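You operate a simulated robot arm through the tools that you are given. There is no shell and no other tool.

You are at the controls of a simulated robot arm. One attempt, no reset.

TASK
Butter the middle of the round tin, then set both buns in it.
Fine: pastry brush and melted butter; the brush goes back in its pot; buns side by side. A coat counts when it lies all over at full strength: go over it till it gets no stronger.

The check looks at the end state, three seconds after you hand in, the way a careful person would. Anything else that was tipped, shoved, dropped, spilled or broken makes it a failure.

THE ROBOT
A 7-joint arm with a three-finger gripper, fixed in place. Base frame: the origin is at the foot of the arm, x ahead of it, y to its left, z up; the work surface is at about z = 0.91. Lengths are in m, angles in degrees, forces in N, time in s.
Its first joint turns from -166.0 to 166.0 degrees. Payload 2.69 kg.
The TCP is the grasp point between the finger pads, 0.03 m short of the fingertips. In the tool frame z runs along the fingers and y along their closing line. Largest opening 0.128 m; the body of the gripper starts 0.117 m behind the TCP.
Orientation is that of the tool frame in the base frame, as [roll, pitch, yaw] about the fixed x, y, z axes, in that order (R = Rz(yaw) Ry(pitch) Rx(roll)). With the fingers straight down and closing along the base's y, the tool's x points along the base's -x, its y along +y and its z along -z.

THE INTERFACE
- The arm moves only by the tool move_arm. Its argument "rows" is a list of rows, each an object (a shift or turn left out is 0, a gripper value left out holds the last) with "translation": the shift along the base's x, y, z in m, a list of three; "rotation": the turn, a rotation vector about the base's x, y, z in degrees, a list of three; "hand": the opening, from 0 (shut) to 1 (fully open). In form: [{"translation": [dx, dy, dz], "rotation": [ax, ay, az], "hand": hand}, ...]. A call has 1 to 20 rows; each row shifts and turns the commanded pose from where the row before left it. Each row takes 0.2 s and may step no farther than 0.05 m and 8.6 degrees from the row before; otherwise, or with a gripper value out of range, the whole call is refused. Where a pose cannot be reached the arm comes as near as it can. A force on the tool above 40 N (or 10 N above the force at the start of the call, whichever is more), or a blocked arm, ends the call early, and 0.2 s more pass. The fingers move at their own pace and stop on an object; they squeeze with about 38 N. The grip force told is the motor's: it shows also when the fingers shut on nothing. Time passes only in rows, and 0.2 s behind the last, so rows that do not move let the fingers close. It gives the time, the measured TCP pose, the force on the tool (base axes), the opening and the grip force at its end, in the units of the frame above (readings bear some noise), with the torque about the TCP (base axes, N m) and any sound that the robot's microphone picked up, and new pictures: "views" is both (left out), scene, wrist or none.
- Cameras (640 x 400 px; columns grow to the right, rows downward): "scene" is fixed at [0.0493, 0.5017, 1.6942]; the picture's right is [-0.21, -0.98, 0.00], its down [-0.67, 0.14, -0.73] and it looks along [0.71, -0.15, -0.69] (base axes); focal length 354 px, centre (320, 200). "wrist" rides on the gripper at [0.058, 0.054, -0.131] in the tool frame; the picture's right is [-0.68, 0.74, 0.00], its down [-0.62, -0.57, -0.55] and it looks along [-0.40, -0.37, 0.84] (tool axes); focal length 234 px, centre (320, 200). There is no depth. A picture from a camera that has moved, and an enlarged one, comes with that camera's place and axes in the base frame and with its lens.
- lift_body(by): slides the trunk up (or, below 0, down) by that many m; the arm rides with it, the base frame stays. It gives what a move gives, with no picture.
- inspect(camera, box): a new picture of the part [left, top, right, bottom] of that camera's present view, enlarged. The clock stands still meanwhile.
- sign_off(): hands the job in; it is judged then, once.

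Places have to be worked out from the pictures, the camera data and where the tool is seen. Open the gripper and draw the arm clear of the work before you hand the job in, unless the task says otherwise.

The tools are called as a command line: name --argument value ..., lists and objects as JSON in quotes. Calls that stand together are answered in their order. move_arm: Moves the arm, as the interface text tells. Its arguments: {"type":"object","properties":{"rows":{"type":"array","items":{"type":"object","properties":{"translation":{"type":"array","items":{"type":"number"}},"rotation":{"type":"array","items":{"type":"number"}},"hand":{"type":"number"}}}},"views":{"type":"string","enum":["both","scene","wrist","none"]}},"required":["rows"]} The other tools are called the same way: lift_body (by) slides the trunk up or down; inspect (camera, box) takes an enlarged picture of a part of a camera's view; sign_off () hands the job in.

At the start:

```text
t: 0.0
ee_pos: [0.6922, 0.1938, 1.3177]
orientation: [179.9, 0.0, -179.9]
ft_force: [0.6, 0.9, -0.1]
torque: [0.03, 0.03, 0.01]
gripper_width: 0.1281
finger_force: 0.0
trunk travel left (down, up): [-0.15, 0.2]
```

scene: 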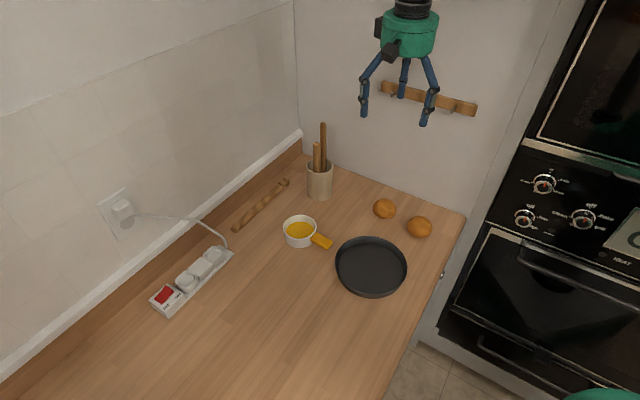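
wrist: 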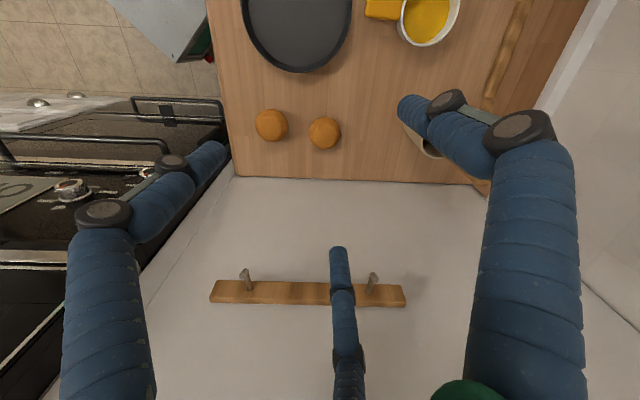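

The first pictures show a pot with sticks, a butter cup with a yellow handle, the round tin and two buns. I'll enlarge the regions to find out what is what before moving.

inspect --camera "scene" --box '[270, 110, 370, 260]'

inspect --camera "scene" --box '[310, 180, 470, 310]'

inspect --camera "wrist" --box '[220, 0, 560, 200]'

inspect --camera "scene" --box '[140, 160, 300, 330]'

```text
2.67 times, centred on (320, 185) of scene
camera zoom: at [0.0493, 0.5017, 1.6942], right [-0.21, -0.98, 0.0], down [-0.67, 0.14, -0.73], along [0.71, -0.15, -0.69], focal length 943 px, centre (320, 240)
```

zoom: 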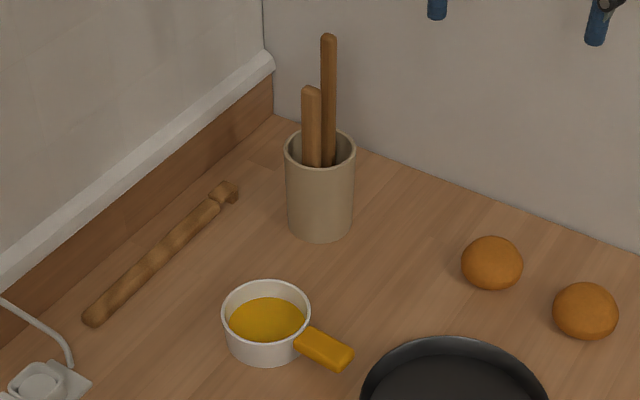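

```text
3.08 times, centred on (390, 245) of scene
camera zoom: at [0.0493, 0.5017, 1.6942], right [-0.21, -0.98, 0.0], down [-0.67, 0.14, -0.73], along [0.71, -0.15, -0.69], focal length 1088 px, centre (105, 62)
```

zoom: 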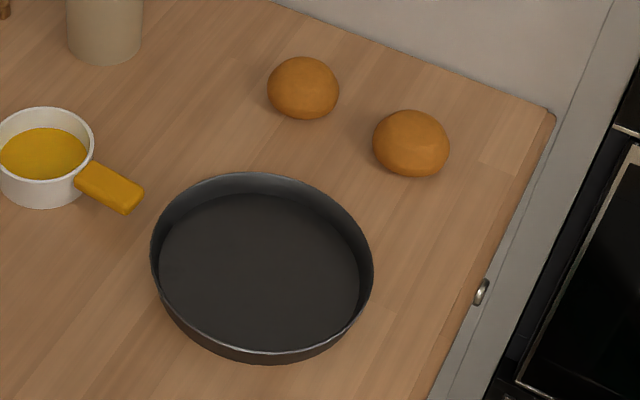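

```text
1.88 times, centred on (390, 100) of wrist
camera zoom: at [0.6345, 0.2471, 1.4479], right [0.68, 0.74, 0.0], down [0.62, -0.57, 0.55], along [0.4, -0.37, -0.84], focal length 441 px, centre (188, 388)
```

zoom: 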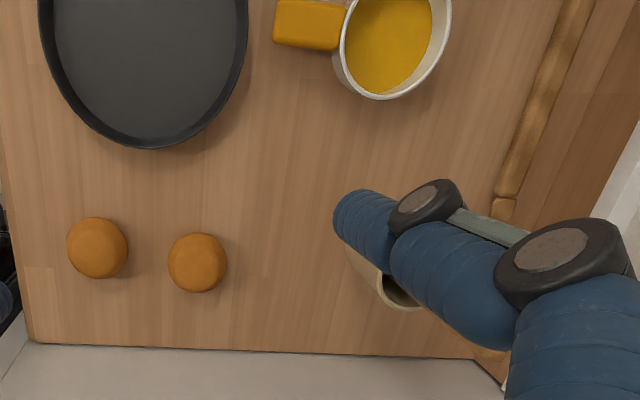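

```text
2.35 times, centred on (220, 245) of scene
camera zoom: at [0.0493, 0.5017, 1.6942], right [-0.21, -0.98, 0.0], down [-0.67, 0.14, -0.73], along [0.71, -0.15, -0.69], focal length 832 px, centre (555, 94)
```

zoom: 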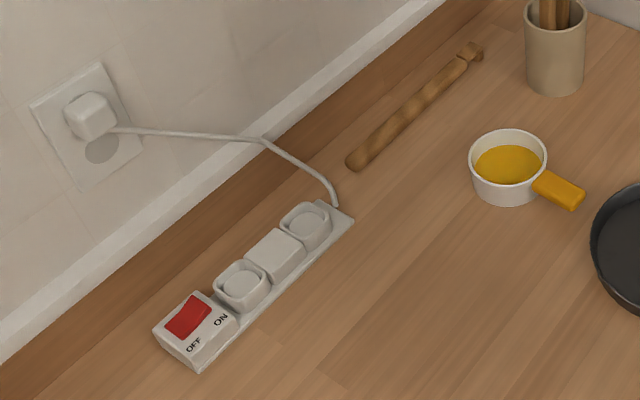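

The pot at about (0.88, 0.33) holds two wooden handles; the cup is at about (0.71, 0.42), the tin at about (0.57, 0.26). First I'll shut and reopen the hand in the air to see how the fingers really move, staying high.

move_arm --rows '[{"hand": 0}, {"hand": 0}, {"hand": 0}, {"hand": 0}]' --views "both"

```text
t: 1.0
ee_pos: [0.6916, 0.1937, 1.3155]
orientation: [180.0, 0.0, -179.9]
ft_force: [-0.4, 0.2, -0.4]
torque: [0.01, 0.01, -0.02]
gripper_width: 0.0023
finger_force: 32.3
trunk travel left (down, up): [-0.15, 0.2]
camera wrist: at [0.6345, 0.2471, 1.4479], right [0.68, 0.74, 0.0], down [0.62, -0.57, 0.55], along [0.4, -0.37, -0.84], focal length 234 px, centre (320, 200)
```

scene: 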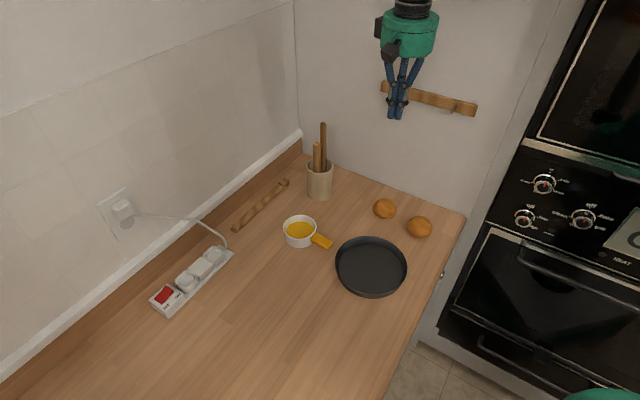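
wrist: 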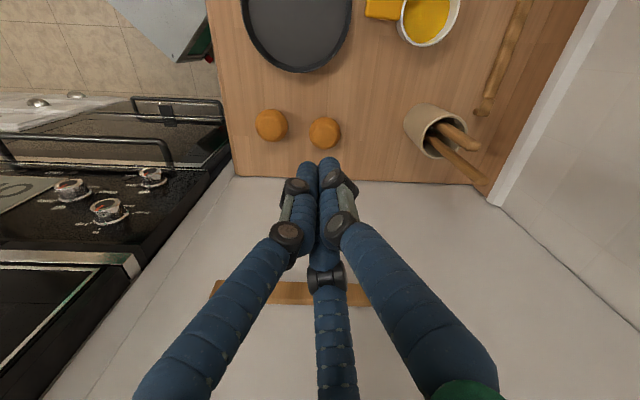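

All three fingers converge on the TCP (a centring three-jaw hand), so a handle will be centred. With the hand shut I can see the pot; I'll enlarge it in the wrist view.

inspect --camera "wrist" --box '[380, 80, 520, 200]'

inspect --camera "wrist" --box '[230, 0, 400, 160]'

inspect --camera "scene" --box '[290, 115, 350, 205]'

```text
3.33 times, centred on (450, 140) of wrist
camera zoom: at [0.6345, 0.2471, 1.4479], right [0.68, 0.74, 0.0], down [0.62, -0.57, 0.55], along [0.4, -0.37, -0.84], focal length 781 px, centre (-113, 400)
```

zoom: 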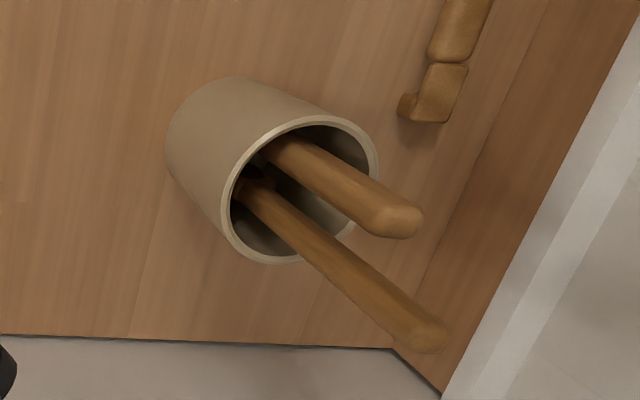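

```text
2.50 times, centred on (315, 80) of wrist
camera zoom: at [0.6345, 0.2471, 1.4479], right [0.68, 0.74, 0.0], down [0.62, -0.57, 0.55], along [0.4, -0.37, -0.84], focal length 585 px, centre (332, 500)
```

zoom: 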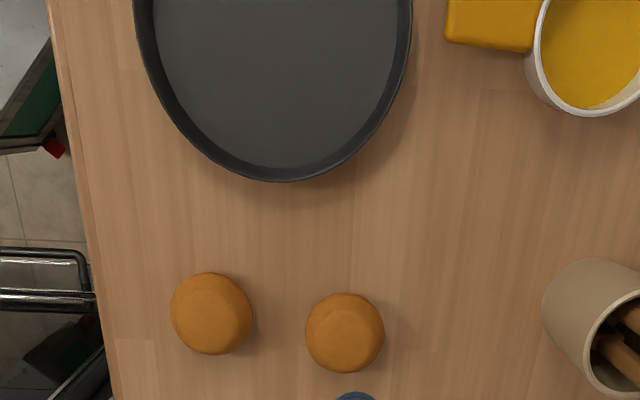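

```text
4.44 times, centred on (320, 160) of scene
camera zoom: at [0.0493, 0.5017, 1.6942], right [-0.21, -0.98, 0.0], down [-0.67, 0.14, -0.73], along [0.71, -0.15, -0.69], focal length 1571 px, centre (320, 378)
```

zoom: 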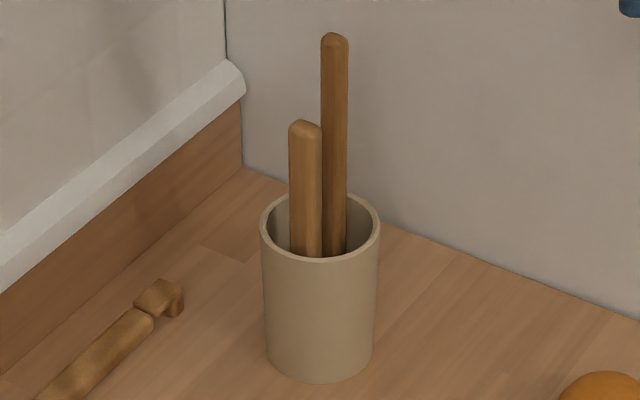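

I need to look straight down into the pot to tell the brush from the other tool. I'll turn the hand by -90° while moving so that the wrist camera ends up above the pot, staying clear above the handles.

move_arm --rows '[{"translation": [0.012, 0.007, 0], "rotation": [0, 0, -8.2]}, {"translation": [0.012, 0.007, 0], "rotation": [0, 0, -8.2]}, {"translation": [0.012, 0.007, 0], "rotation": [0, 0, -8.2]}, {"translation": [0.012, 0.007, 0], "rotation": [0, 0, -8.2]}, {"translation": [0.012, 0.007, 0], "rotation": [0, 0, -8.2]}, {"translation": [0.012, 0.007, 0], "rotation": [0, 0, -8.2]}, {"translation": [0.012, 0.007, 0], "rotation": [0, 0, -8.2]}, {"translation": [0.012, 0.007, 0], "rotation": [0, 0, -8.2]}, {"translation": [0.012, 0.007, 0], "rotation": [0, 0, -8.2]}, {"translation": [0.012, 0.006, 0], "rotation": [0, 0, -8.2]}, {"translation": [0.012, 0.006, 0], "rotation": [0, 0, -8]}]' --views "both"

```text
t: 3.4
ee_pos: [0.8252, 0.2686, 1.3165]
orientation: [179.9, -0.1, 89.9]
ft_force: [-0.5, 0.3, 0.4]
torque: [-0.02, -0.02, 0.0]
gripper_width: 0.0021
finger_force: 31.2
trunk travel left (down, up): [-0.15, 0.2]
camera wrist: at [0.8797, 0.3273, 1.4475], right [0.74, -0.68, 0.0], down [-0.57, -0.61, 0.55], along [-0.37, -0.4, -0.84], focal length 234 px, centre (320, 200)
```

scene: 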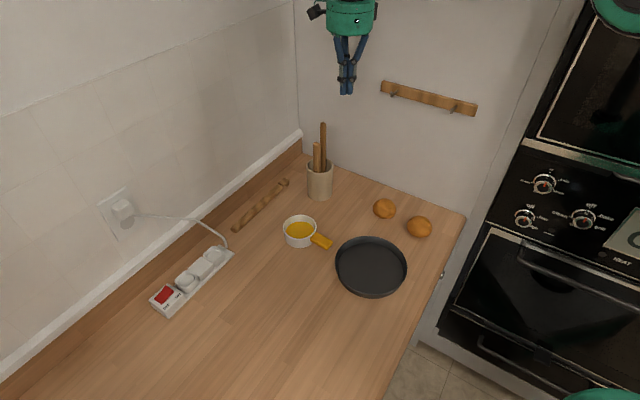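
wrist: 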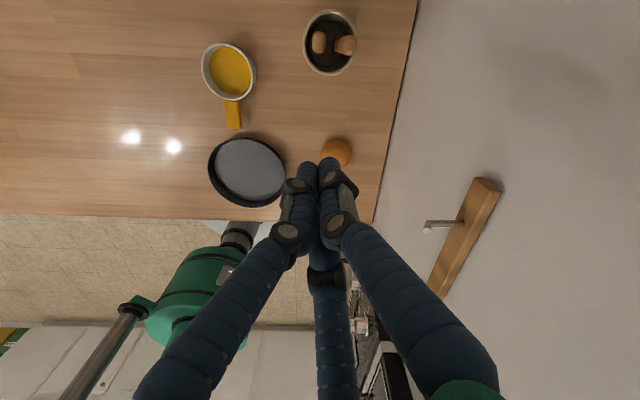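

The camera is now nearly straight above the pot; I'll enlarge its inside.

inspect --camera "wrist" --box '[290, 0, 370, 84]'

inspect --camera "wrist" --box '[180, 20, 380, 220]'

```text
4.76 times, centred on (330, 42) of wrist
camera zoom: at [0.8797, 0.3273, 1.4475], right [0.74, -0.68, 0.0], down [-0.57, -0.61, 0.55], along [-0.37, -0.4, -0.84], focal length 1115 px, centre (272, 952)
```

zoom: 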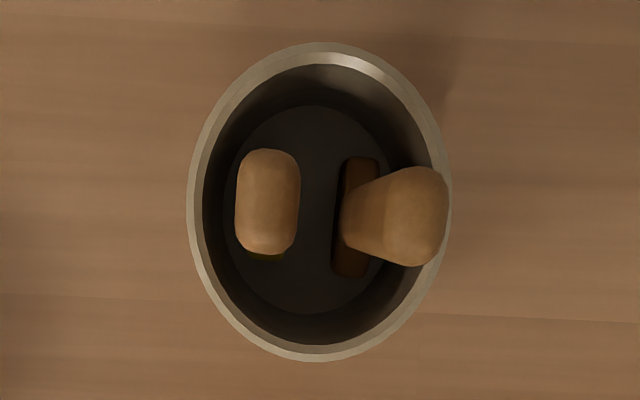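

```text
2.00 times, centred on (280, 120) of wrist
camera zoom: at [0.8797, 0.3273, 1.4475], right [0.74, -0.68, 0.0], down [-0.57, -0.61, 0.55], along [-0.37, -0.4, -0.84], focal length 468 px, centre (400, 360)
```

zoom: 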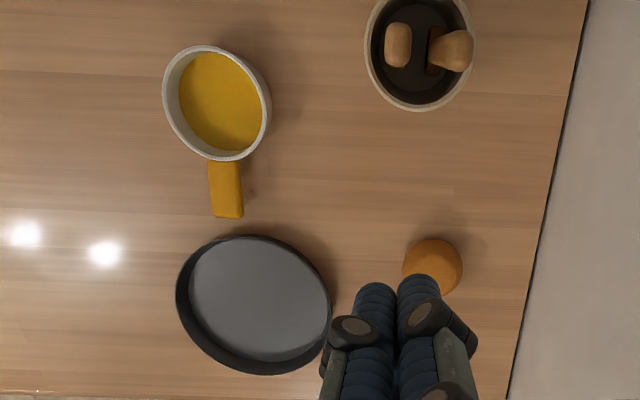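

The taller handle has a flat wooden foot (a spatula), while the shorter one shows a yellowish end. I'll shift the camera about 0.085 m away from the base to see the lower end of the short one obliquely.

move_arm --rows '[{"translation": [0.02, 0.02, 0]}, {"translation": [0.02, 0.02, 0]}, {"translation": [0.017, 0.02, 0]}]' --views "wrist"

inspect --camera "wrist" --box '[280, 40, 380, 140]'

```text
t: 4.2
ee_pos: [0.8818, 0.3299, 1.3165]
orientation: [-180.0, 0.1, 89.9]
ft_force: [0.3, -0.2, -0.2]
torque: [0.0, 0.02, -0.04]
gripper_width: 0.0022
finger_force: 31.3
trunk travel left (down, up): [-0.15, 0.2]
camera wrist: at [0.9358, 0.3879, 1.4472], right [0.74, -0.68, 0.0], down [-0.57, -0.62, 0.55], along [-0.37, -0.4, -0.84], focal length 234 px, centre (320, 200)
```

wrist: 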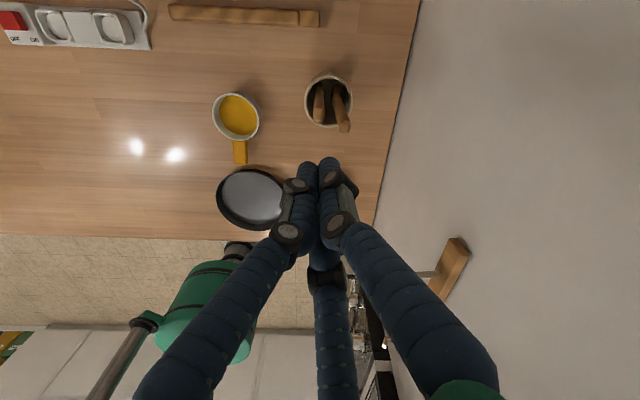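

```text
4.00 times, centred on (330, 90) of wrist
camera zoom: at [0.9358, 0.3879, 1.4472], right [0.74, -0.68, 0.0], down [-0.57, -0.62, 0.55], along [-0.37, -0.4, -0.84], focal length 937 px, centre (280, 640)
```

zoom: 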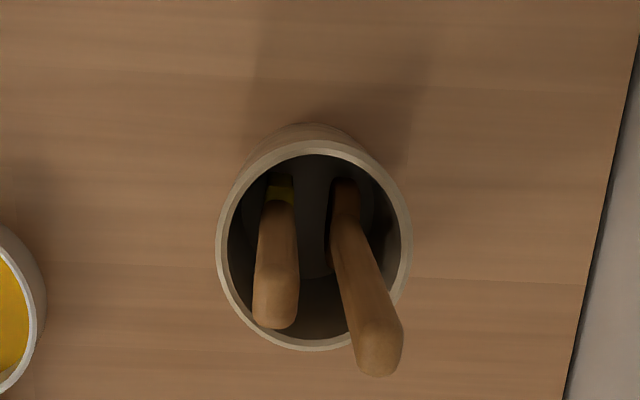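

The shorter handle has a yellow ferrule above dark bristles, so it is the brush. Its axis is about (0.882, 0.330), vertical, top near z≈1.12; the spatula stands about 0.033 m from it toward (+x,-y). I turn the hand +17.5° so that the spatula falls in the gap between two fingers, and open it while still high.

move_arm --rows '[{"translation": [0, 0, 0], "rotation": [0, 0, 6], "hand": 1}, {"translation": [0, 0, 0], "rotation": [0, 0, 6], "hand": 1}, {"translation": [0, 0, -0.02], "rotation": [0, 0, 5.5], "hand": 1}, {"translation": [0, 0, -0.03], "hand": 1}, {"translation": [0, 0, 0], "hand": 1}]' --views "both"

inspect --camera "wrist" --box '[250, 40, 410, 170]'

```text
t: 5.4
ee_pos: [0.8783, 0.3289, 1.2656]
orientation: [-179.9, 0.0, 107.5]
ft_force: [0.8, 0.5, -0.6]
torque: [0.02, 0.04, -0.03]
gripper_width: 0.128
finger_force: 0.0
trunk travel left (down, up): [-0.15, 0.2]
camera wrist: at [0.9134, 0.4014, 1.3977], right [0.91, -0.42, 0.0], down [-0.35, -0.76, 0.55], along [-0.23, -0.5, -0.84], focal length 234 px, centre (320, 200)
```

scene: 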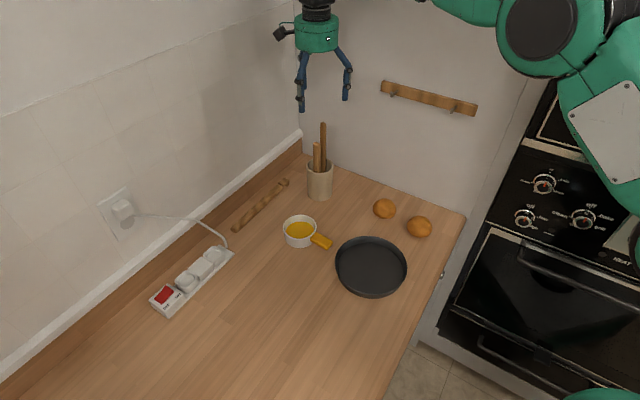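
wrist: 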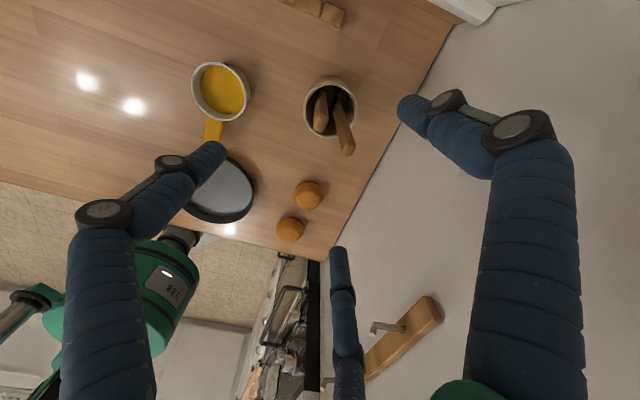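

```text
3.08 times, centred on (330, 105) of wrist
camera zoom: at [0.9134, 0.4014, 1.3977], right [0.91, -0.42, 0.0], down [-0.35, -0.76, 0.55], along [-0.23, -0.5, -0.84], focal length 720 px, centre (289, 492)
```

zoom: 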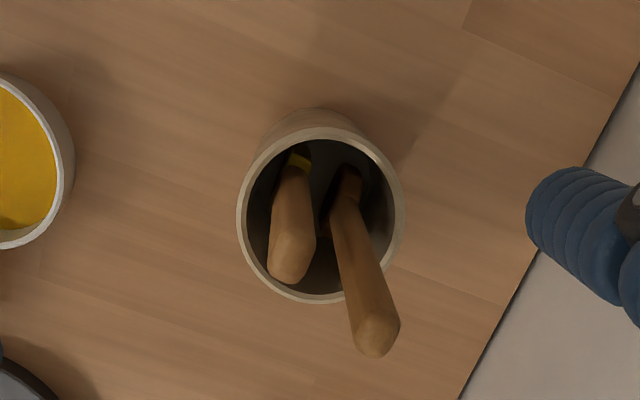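

The tool axis passes within about 3 mm of the brush top, and the spatula lies between the two right-hand fingers. I'll descend to TCP z≈1.08 (fingertips above the pot rim) with a small correction, still open, and check.

move_arm --rows '[{"translation": [0.002, 0.002, -0.02]}, {"translation": [0, 0, -0.03]}, {"translation": [0, 0, -0.03]}, {"translation": [0, 0, -0.03]}, {"translation": [0, 0, -0.03]}, {"translation": [0, 0, -0.025]}, {"translation": [0, 0, -0.02]}, {"translation": [0, 0, 0]}]' --views "both"

inspect --camera "scene" --box '[270, 90, 390, 210]'

```text
t: 7.2
ee_pos: [0.885, 0.3308, 1.0812]
orientation: [179.9, 0.0, 107.5]
ft_force: [-0.4, -0.1, -1.0]
torque: [0.0, 0.03, 0.01]
gripper_width: 0.1283
finger_force: 0.2
trunk travel left (down, up): [-0.15, 0.2]
camera wrist: at [0.919, 0.4027, 1.2129], right [0.91, -0.42, 0.0], down [-0.35, -0.76, 0.55], along [-0.23, -0.5, -0.84], focal length 234 px, centre (320, 200)
```

scene: 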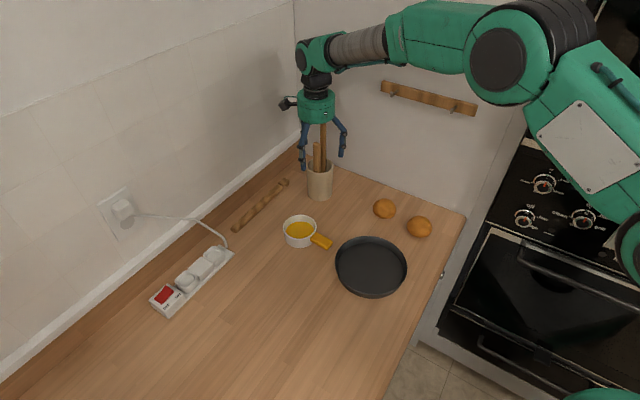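
wrist: 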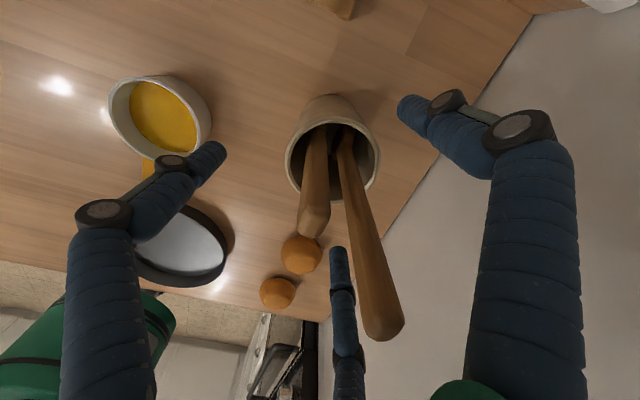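

```text
3.33 times, centred on (330, 150) of scene
camera zoom: at [0.0493, 0.5017, 1.6942], right [-0.21, -0.98, 0.0], down [-0.67, 0.14, -0.73], along [0.71, -0.15, -0.69], focal length 1178 px, centre (287, 367)
```

zoom: 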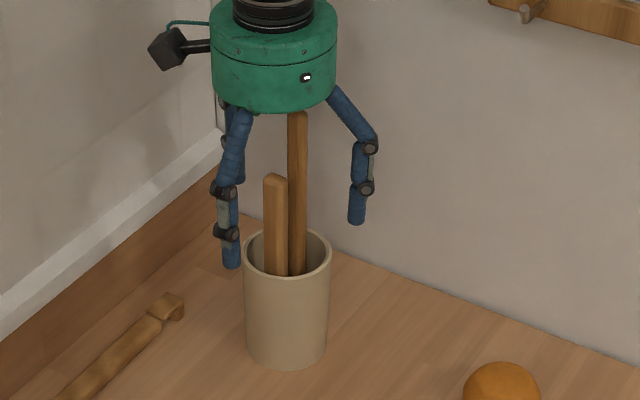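

The brush top stands about 3 mm from the tool axis, well between the fingers; the spatula is clear. I shift -3 mm in x and close on the handle.

move_arm --rows '[{"translation": [-0.003, 0.001, 0]}, {"hand": 0.6}, {"hand": 0.3}, {"hand": 0}, {"hand": 0}, {"hand": 0}]' --views "both"

inspect --camera "scene" --box '[270, 90, 390, 210]'

inspect --camera "wrist" --box '[220, 80, 460, 380]'

```text
t: 8.6
ee_pos: [0.881, 0.3323, 1.0822]
orientation: [-179.9, 0.0, 107.5]
ft_force: [2.5, -2.0, 0.9]
torque: [-0.28, -0.2, -0.05]
gripper_width: 0.0191
finger_force: 38.2
trunk travel left (down, up): [-0.15, 0.2]
camera wrist: at [0.9158, 0.4034, 1.2131], right [0.91, -0.42, 0.0], down [-0.35, -0.76, 0.55], along [-0.23, -0.5, -0.84], focal length 234 px, centre (320, 200)
```

scene: 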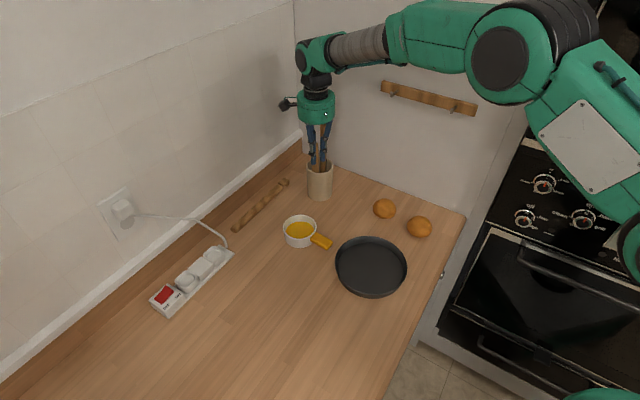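
wrist: 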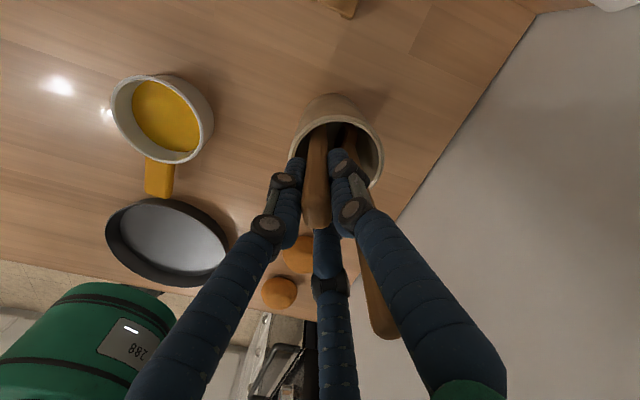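

```text
3.33 times, centred on (330, 150) of scene
camera zoom: at [0.0493, 0.5017, 1.6942], right [-0.21, -0.98, 0.0], down [-0.67, 0.14, -0.73], along [0.71, -0.15, -0.69], focal length 1178 px, centre (287, 367)
```

zoom: 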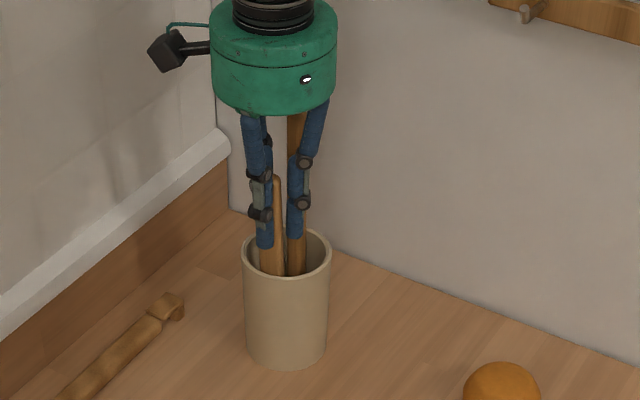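

```text
1.33 times, centred on (340, 230) of wrist
camera zoom: at [0.9158, 0.4034, 1.2131], right [0.91, -0.42, 0.0], down [-0.35, -0.76, 0.55], along [-0.23, -0.5, -0.84], focal length 312 px, centre (293, 160)
```

zoom: 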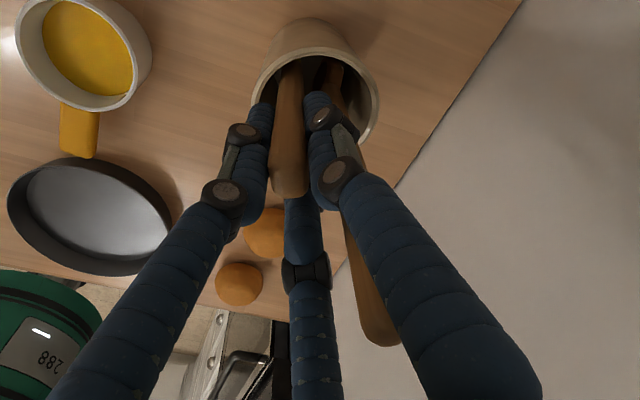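

The brush is gripped (opening 0.019 m, 38 N). I lift straight up slowly and watch that pot and spatula stay put.

move_arm --rows '[{"translation": [0, 0, 0.01]}, {"translation": [0, 0, 0.02]}, {"translation": [0, 0, 0.02]}, {"translation": [0, 0, 0.02]}, {"translation": [0, 0, 0.02]}, {"translation": [0, 0, 0]}]' --views "both"

inspect --camera "scene" --box '[270, 70, 390, 210]'

inspect --camera "wrist" --box '[240, 60, 420, 260]'

```text
t: 10.0
ee_pos: [0.8807, 0.3298, 1.1717]
orientation: [180.0, 0.0, 107.5]
ft_force: [-1.5, 0.9, -0.7]
torque: [-0.01, -0.02, 0.0]
gripper_width: 0.0186
finger_force: 38.0
trunk travel left (down, up): [-0.15, 0.2]
camera wrist: at [0.9153, 0.4021, 1.3031], right [0.91, -0.42, 0.0], down [-0.35, -0.76, 0.55], along [-0.23, -0.5, -0.84], focal length 234 px, centre (320, 200)
```

scene: 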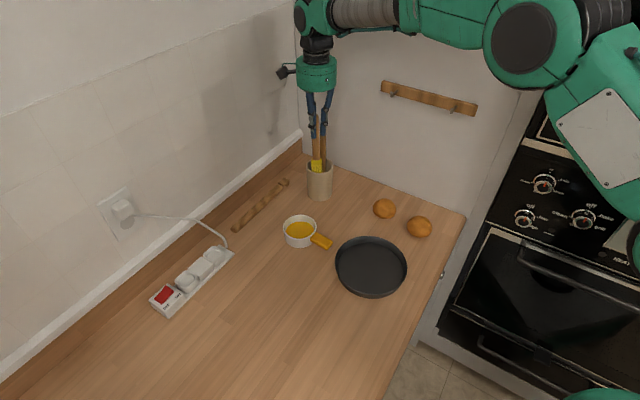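
wrist: 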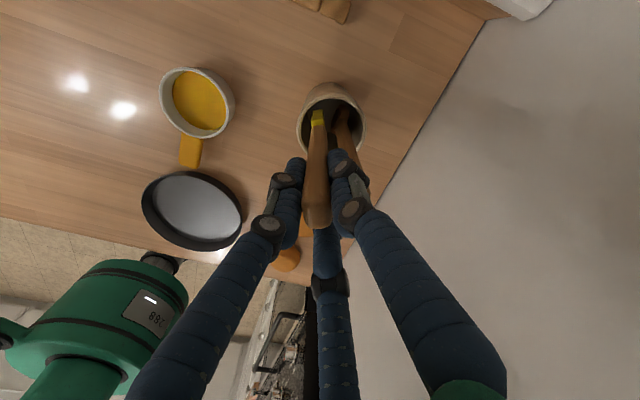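

```text
2.86 times, centred on (330, 140) of scene
camera zoom: at [0.0493, 0.5017, 1.6942], right [-0.21, -0.98, 0.0], down [-0.67, 0.14, -0.73], along [0.71, -0.15, -0.69], focal length 1010 px, centre (291, 371)
```

zoom: 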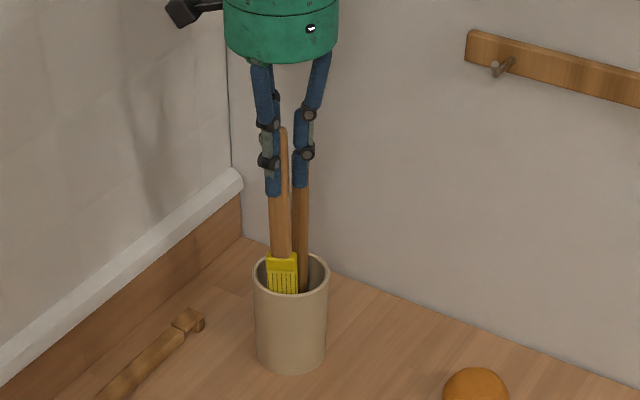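

```text
2.00 times, centred on (330, 160) of wrist
camera zoom: at [0.9153, 0.4021, 1.3031], right [0.91, -0.42, 0.0], down [-0.35, -0.76, 0.55], along [-0.23, -0.5, -0.84], focal length 468 px, centre (300, 280)
```

zoom: 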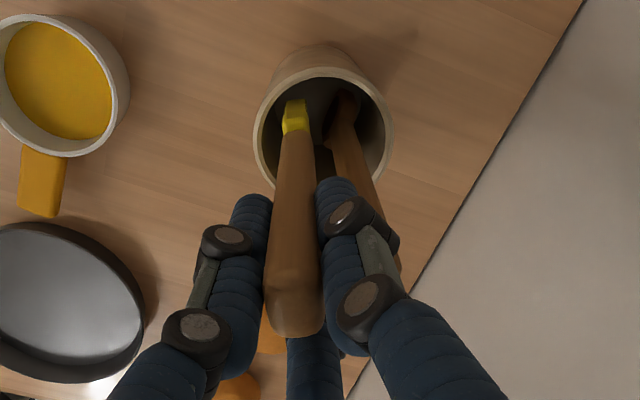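

The brush rises cleanly with a yellow bristle head; the pot and spatula remain. I lift on until the head is clear of the rim.

move_arm --rows '[{"translation": [0, 0, 0.02]}, {"translation": [0, 0, 0.025]}, {"translation": [0, 0, 0.025]}, {"translation": [0, 0, 0.025]}, {"translation": [0, 0, 0.02]}, {"translation": [0, 0, 0]}]' --views "both"

inspect --camera "scene" --box '[270, 30, 390, 210]'

inspect --camera "wrist" --box '[140, 40, 420, 260]'

```text
t: 11.4
ee_pos: [0.8827, 0.3299, 1.2865]
orientation: [-180.0, 0.0, 107.5]
ft_force: [0.6, -0.1, 0.0]
torque: [0.04, -0.02, 0.02]
gripper_width: 0.0184
finger_force: 37.7
trunk travel left (down, up): [-0.15, 0.2]
camera wrist: at [0.9163, 0.4021, 1.4181], right [0.91, -0.42, 0.0], down [-0.35, -0.76, 0.55], along [-0.23, -0.5, -0.84], focal length 234 px, centre (320, 200)
```

scene: 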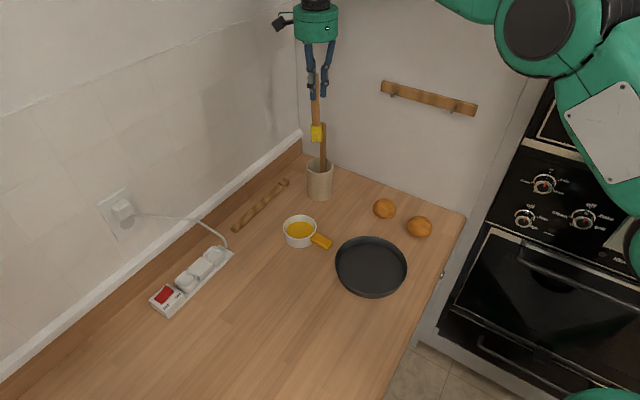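
wrist: 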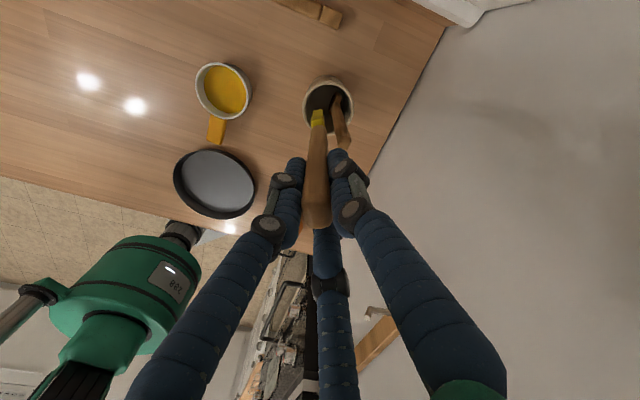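

```text
2.22 times, centred on (330, 120) of scene
camera zoom: at [0.0493, 0.5017, 1.6942], right [-0.21, -0.98, 0.0], down [-0.67, 0.14, -0.73], along [0.71, -0.15, -0.69], focal length 786 px, centre (298, 378)
```

zoom: 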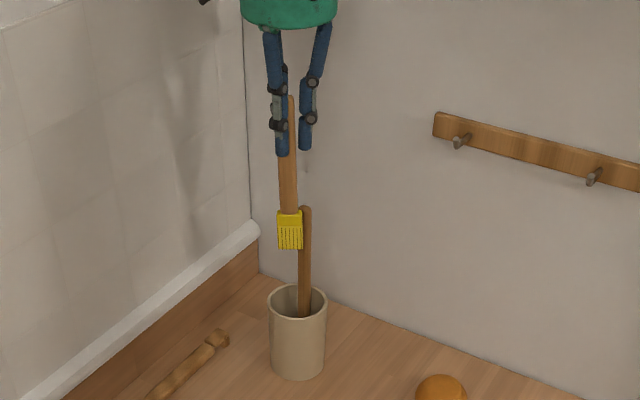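

```text
1.82 times, centred on (280, 150) of wrist
camera zoom: at [0.9163, 0.4021, 1.4181], right [0.91, -0.42, 0.0], down [-0.35, -0.76, 0.55], along [-0.23, -0.5, -0.84], focal length 426 px, centre (393, 291)
```

zoom: 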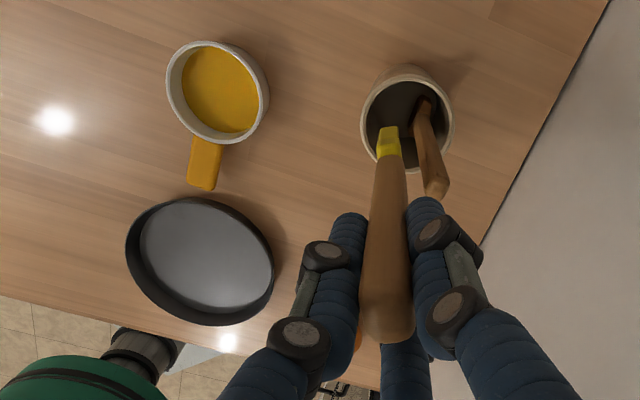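

The brush hangs straight below the hand, its tip about 0.17 m under the TCP. I carry it at height away from the spatula to above the butter cup (about (0.725, 0.418)) and look.

move_arm --rows '[{"translation": [-0.026, 0.015, 0]}, {"translation": [-0.032, 0.018, 0]}, {"translation": [-0.032, 0.018, 0]}, {"translation": [-0.032, 0.018, -0.01]}, {"translation": [-0.026, 0.014, -0.02]}, {"translation": [-0.01, 0.005, -0.02]}, {"translation": [0, 0, 0]}]' --views "both"

inspect --camera "scene" --box '[240, 110, 380, 260]'

inspect --camera "wrist" --box '[220, 40, 420, 240]'

```text
t: 13.0
ee_pos: [0.7217, 0.42, 1.2375]
orientation: [180.0, 0.0, 107.6]
ft_force: [-1.4, -0.5, -0.7]
torque: [-0.02, 0.01, 0.0]
gripper_width: 0.0187
finger_force: 37.8
trunk travel left (down, up): [-0.15, 0.2]
camera wrist: at [0.7562, 0.4915, 1.3681], right [0.91, -0.42, 0.0], down [-0.35, -0.76, 0.55], along [-0.23, -0.5, -0.84], focal length 234 px, centre (320, 200)
```

scene: 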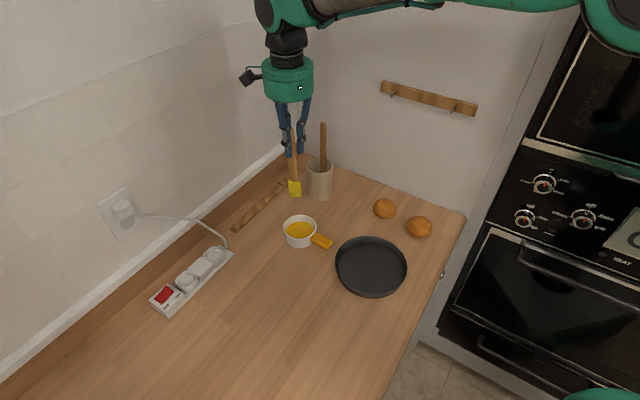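
wrist: 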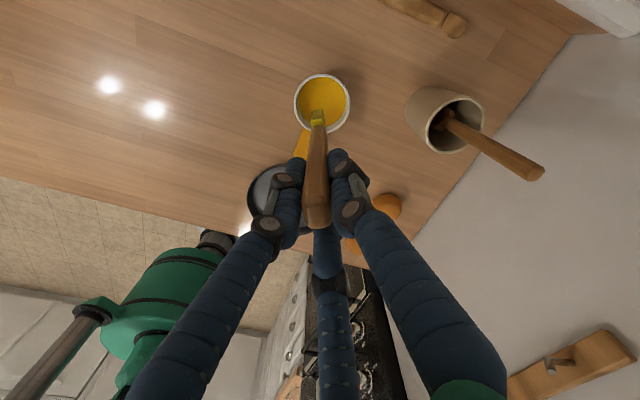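

```text
2.67 times, centred on (310, 185) of scene
camera zoom: at [0.0493, 0.5017, 1.6942], right [-0.21, -0.98, 0.0], down [-0.67, 0.14, -0.73], along [0.71, -0.15, -0.69], focal length 943 px, centre (347, 240)
```

zoom: 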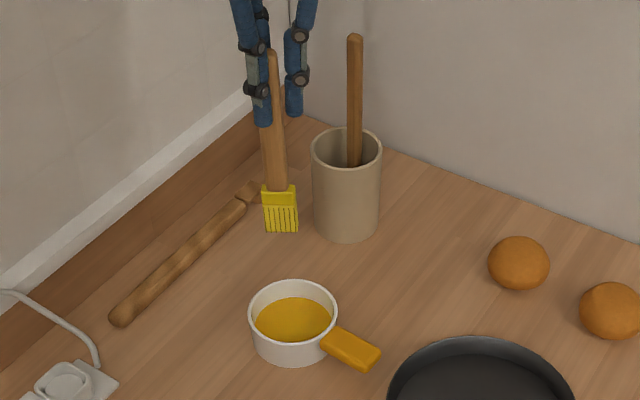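

```text
2.00 times, centred on (320, 140) of wrist
camera zoom: at [0.7562, 0.4915, 1.3681], right [0.91, -0.42, 0.0], down [-0.35, -0.76, 0.55], along [-0.23, -0.5, -0.84], focal length 468 px, centre (320, 320)
```

zoom: 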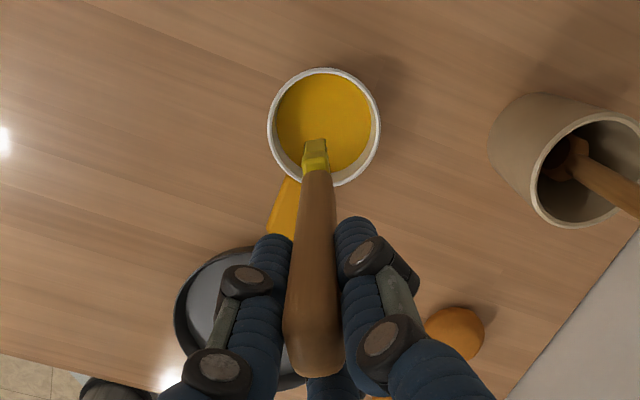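

The brush hangs over the cup, whose centre I judge at about (0.7246, 0.4148), rim z≈0.945; the head fits well inside. I centre over it and lower the tip to just about rim height, then check.

move_arm --rows '[{"translation": [0.003, -0.005, -0.02]}, {"translation": [0, 0, -0.025]}, {"translation": [0, 0, -0.025]}, {"translation": [0, 0, -0.025]}, {"translation": [0, 0, -0.02]}, {"translation": [0, 0, 0]}]' --views "both"

inspect --camera "scene" --box '[250, 150, 370, 270]'

inspect --camera "wrist" --box '[240, 40, 400, 200]'

```text
t: 14.4
ee_pos: [0.7238, 0.4165, 1.1215]
orientation: [179.9, -0.1, 107.5]
ft_force: [0.2, -0.6, -1.5]
torque: [-0.01, 0.02, -0.03]
gripper_width: 0.0188
finger_force: 38.0
trunk travel left (down, up): [-0.15, 0.2]
camera wrist: at [0.7586, 0.4872, 1.253], right [0.91, -0.42, 0.0], down [-0.35, -0.76, 0.55], along [-0.23, -0.5, -0.84], focal length 234 px, centre (320, 200)
```

scene: 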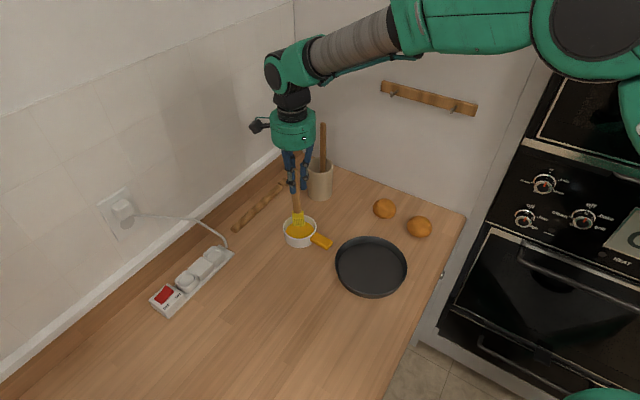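
wrist: 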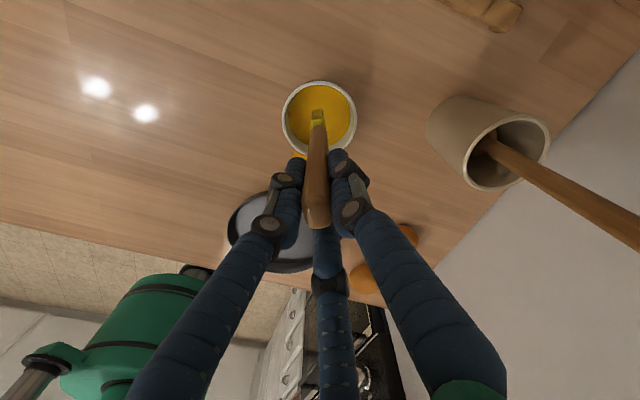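

```text
3.33 times, centred on (310, 210) of scene
camera zoom: at [0.0493, 0.5017, 1.6942], right [-0.21, -0.98, 0.0], down [-0.67, 0.14, -0.73], along [0.71, -0.15, -0.69], focal length 1178 px, centre (353, 167)
```

zoom: 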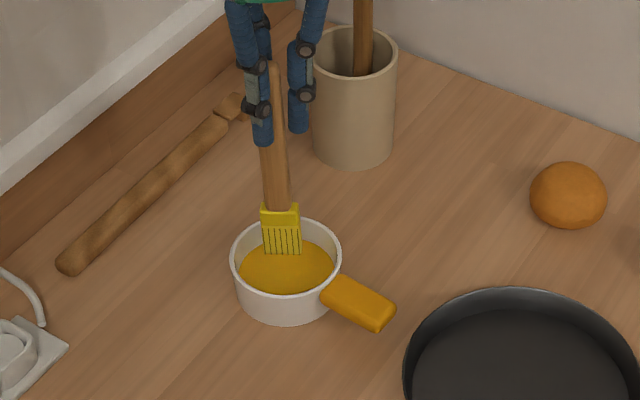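

```text
2.50 times, centred on (320, 120) of wrist
camera zoom: at [0.7586, 0.4872, 1.253], right [0.91, -0.42, 0.0], down [-0.35, -0.76, 0.55], along [-0.23, -0.5, -0.84], focal length 585 px, centre (320, 400)
```

zoom: 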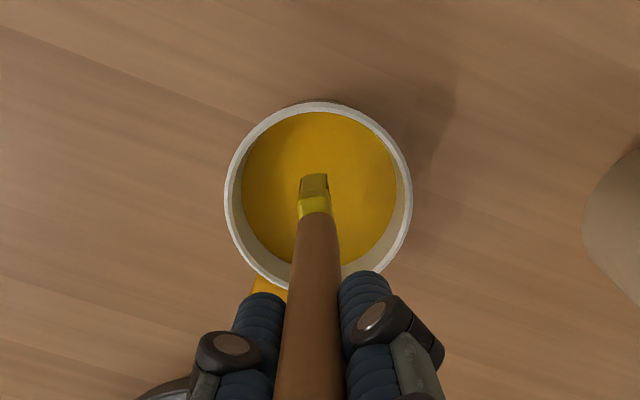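

The head is centred over the butter and just above its surface. I lower it in 5 mm steps into the butter, watching the force.

move_arm --rows '[{"translation": [0, 0, -0.006]}, {"translation": [0, 0, -0.006]}, {"translation": [0, 0, -0.006]}, {"translation": [0, 0, -0.004]}, {"translation": [0, 0, 0]}]' --views "both"

inspect --camera "scene" --box '[250, 150, 370, 270]'

inspect --camera "wrist" --box '[240, 40, 400, 200]'

```text
t: 15.6
ee_pos: [0.725, 0.4152, 1.0988]
orientation: [-180.0, -0.1, 107.5]
ft_force: [-0.4, 0.2, 0.0]
torque: [-0.02, -0.01, 0.02]
gripper_width: 0.0187
finger_force: 37.9
trunk travel left (down, up): [-0.15, 0.2]
camera wrist: at [0.7594, 0.4869, 1.2305], right [0.91, -0.42, 0.0], down [-0.35, -0.76, 0.55], along [-0.23, -0.5, -0.84], focal length 234 px, centre (320, 200)
```

scene: 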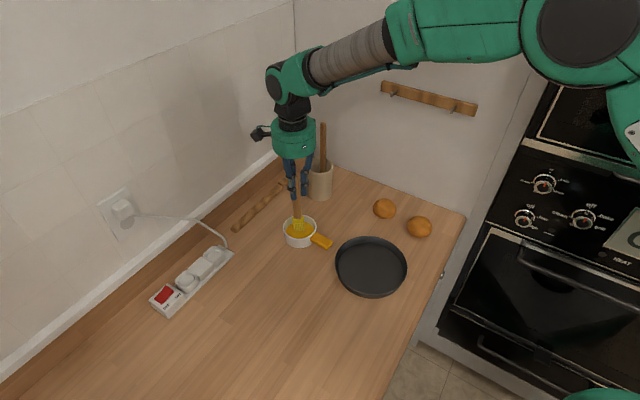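
wrist: 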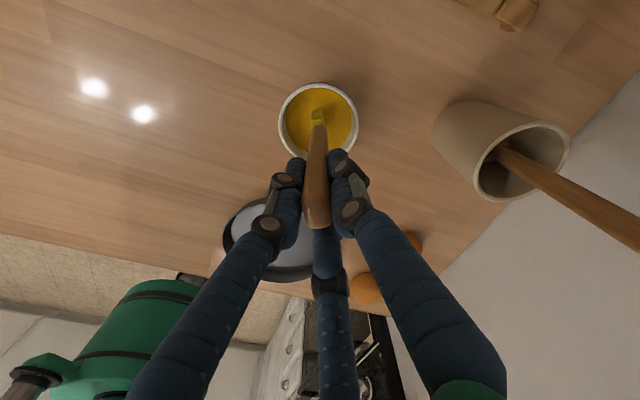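

```text
3.33 times, centred on (310, 210) of scene
camera zoom: at [0.0493, 0.5017, 1.6942], right [-0.21, -0.98, 0.0], down [-0.67, 0.14, -0.73], along [0.71, -0.15, -0.69], focal length 1178 px, centre (353, 167)
```

zoom: 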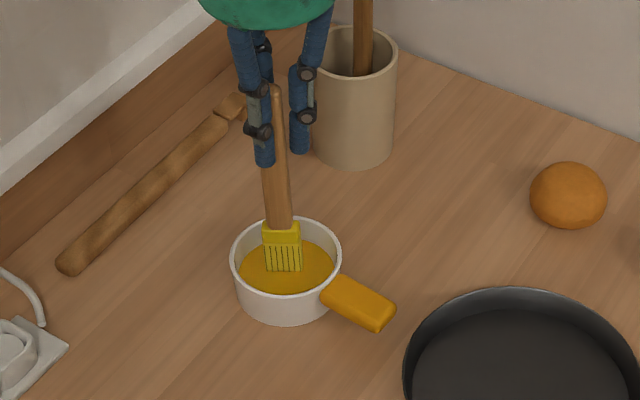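

```text
2.50 times, centred on (320, 120) of wrist
camera zoom: at [0.7594, 0.4869, 1.2305], right [0.91, -0.42, 0.0], down [-0.35, -0.76, 0.55], along [-0.23, -0.5, -0.84], focal length 585 px, centre (320, 400)
```

zoom: 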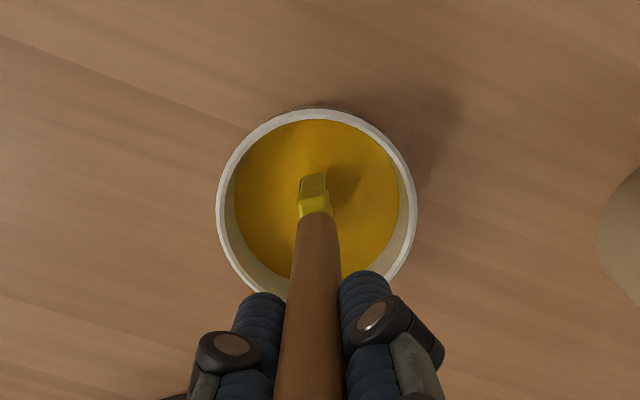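

The head still shows its full length, so the tip is only at the surface. I lower further in small steps.

move_arm --rows '[{"translation": [0, 0, -0.004]}, {"translation": [0, 0, -0.004]}, {"translation": [0, 0, -0.004]}, {"translation": [0, 0, 0]}]' --views "both"

inspect --camera "scene" --box '[250, 150, 370, 270]'

inspect --camera "wrist" --box '[240, 40, 400, 200]'

```text
t: 16.6
ee_pos: [0.725, 0.4129, 1.0915]
orientation: [179.7, 0.0, 107.5]
ft_force: [-1.1, -3.0, 24.9]
torque: [-0.13, 0.15, 0.05]
gripper_width: 0.0184
finger_force: 37.5
trunk travel left (down, up): [-0.15, 0.2]
camera wrist: at [0.7589, 0.4855, 1.2228], right [0.91, -0.42, 0.0], down [-0.36, -0.76, 0.55], along [-0.23, -0.5, -0.84], focal length 234 px, centre (320, 200)
```

scene: 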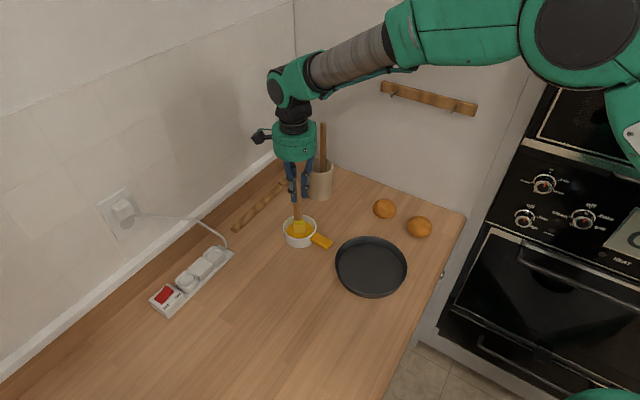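
wrist: 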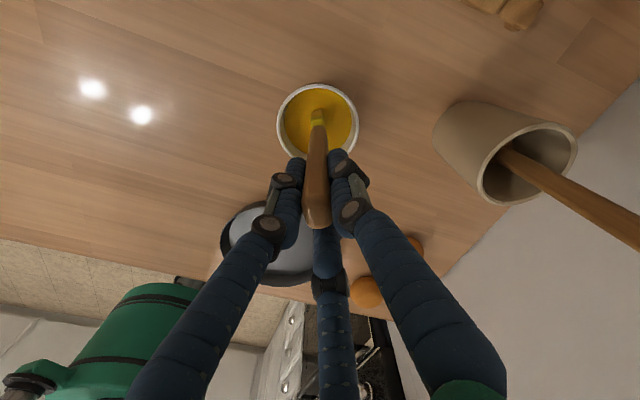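

```text
3.33 times, centred on (310, 210) of scene
camera zoom: at [0.0493, 0.5017, 1.6942], right [-0.21, -0.98, 0.0], down [-0.67, 0.14, -0.73], along [0.71, -0.15, -0.69], focal length 1178 px, centre (353, 167)
```

zoom: 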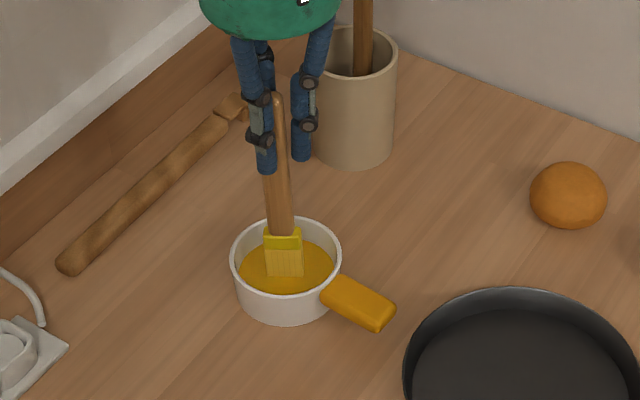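

```text
2.50 times, centred on (320, 120) of wrist
camera zoom: at [0.7589, 0.4855, 1.2228], right [0.91, -0.42, 0.0], down [-0.36, -0.76, 0.55], along [-0.23, -0.5, -0.84], focal length 585 px, centre (320, 400)
```

zoom: 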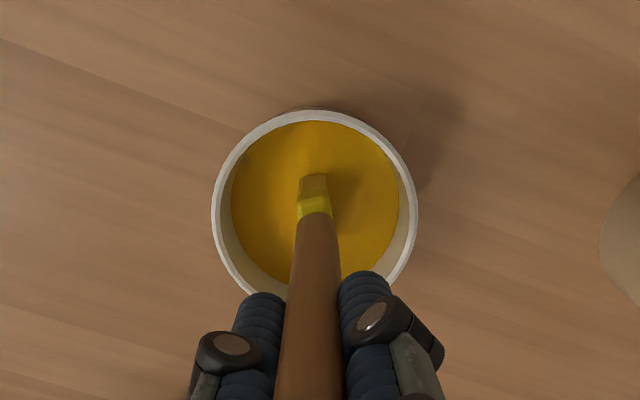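

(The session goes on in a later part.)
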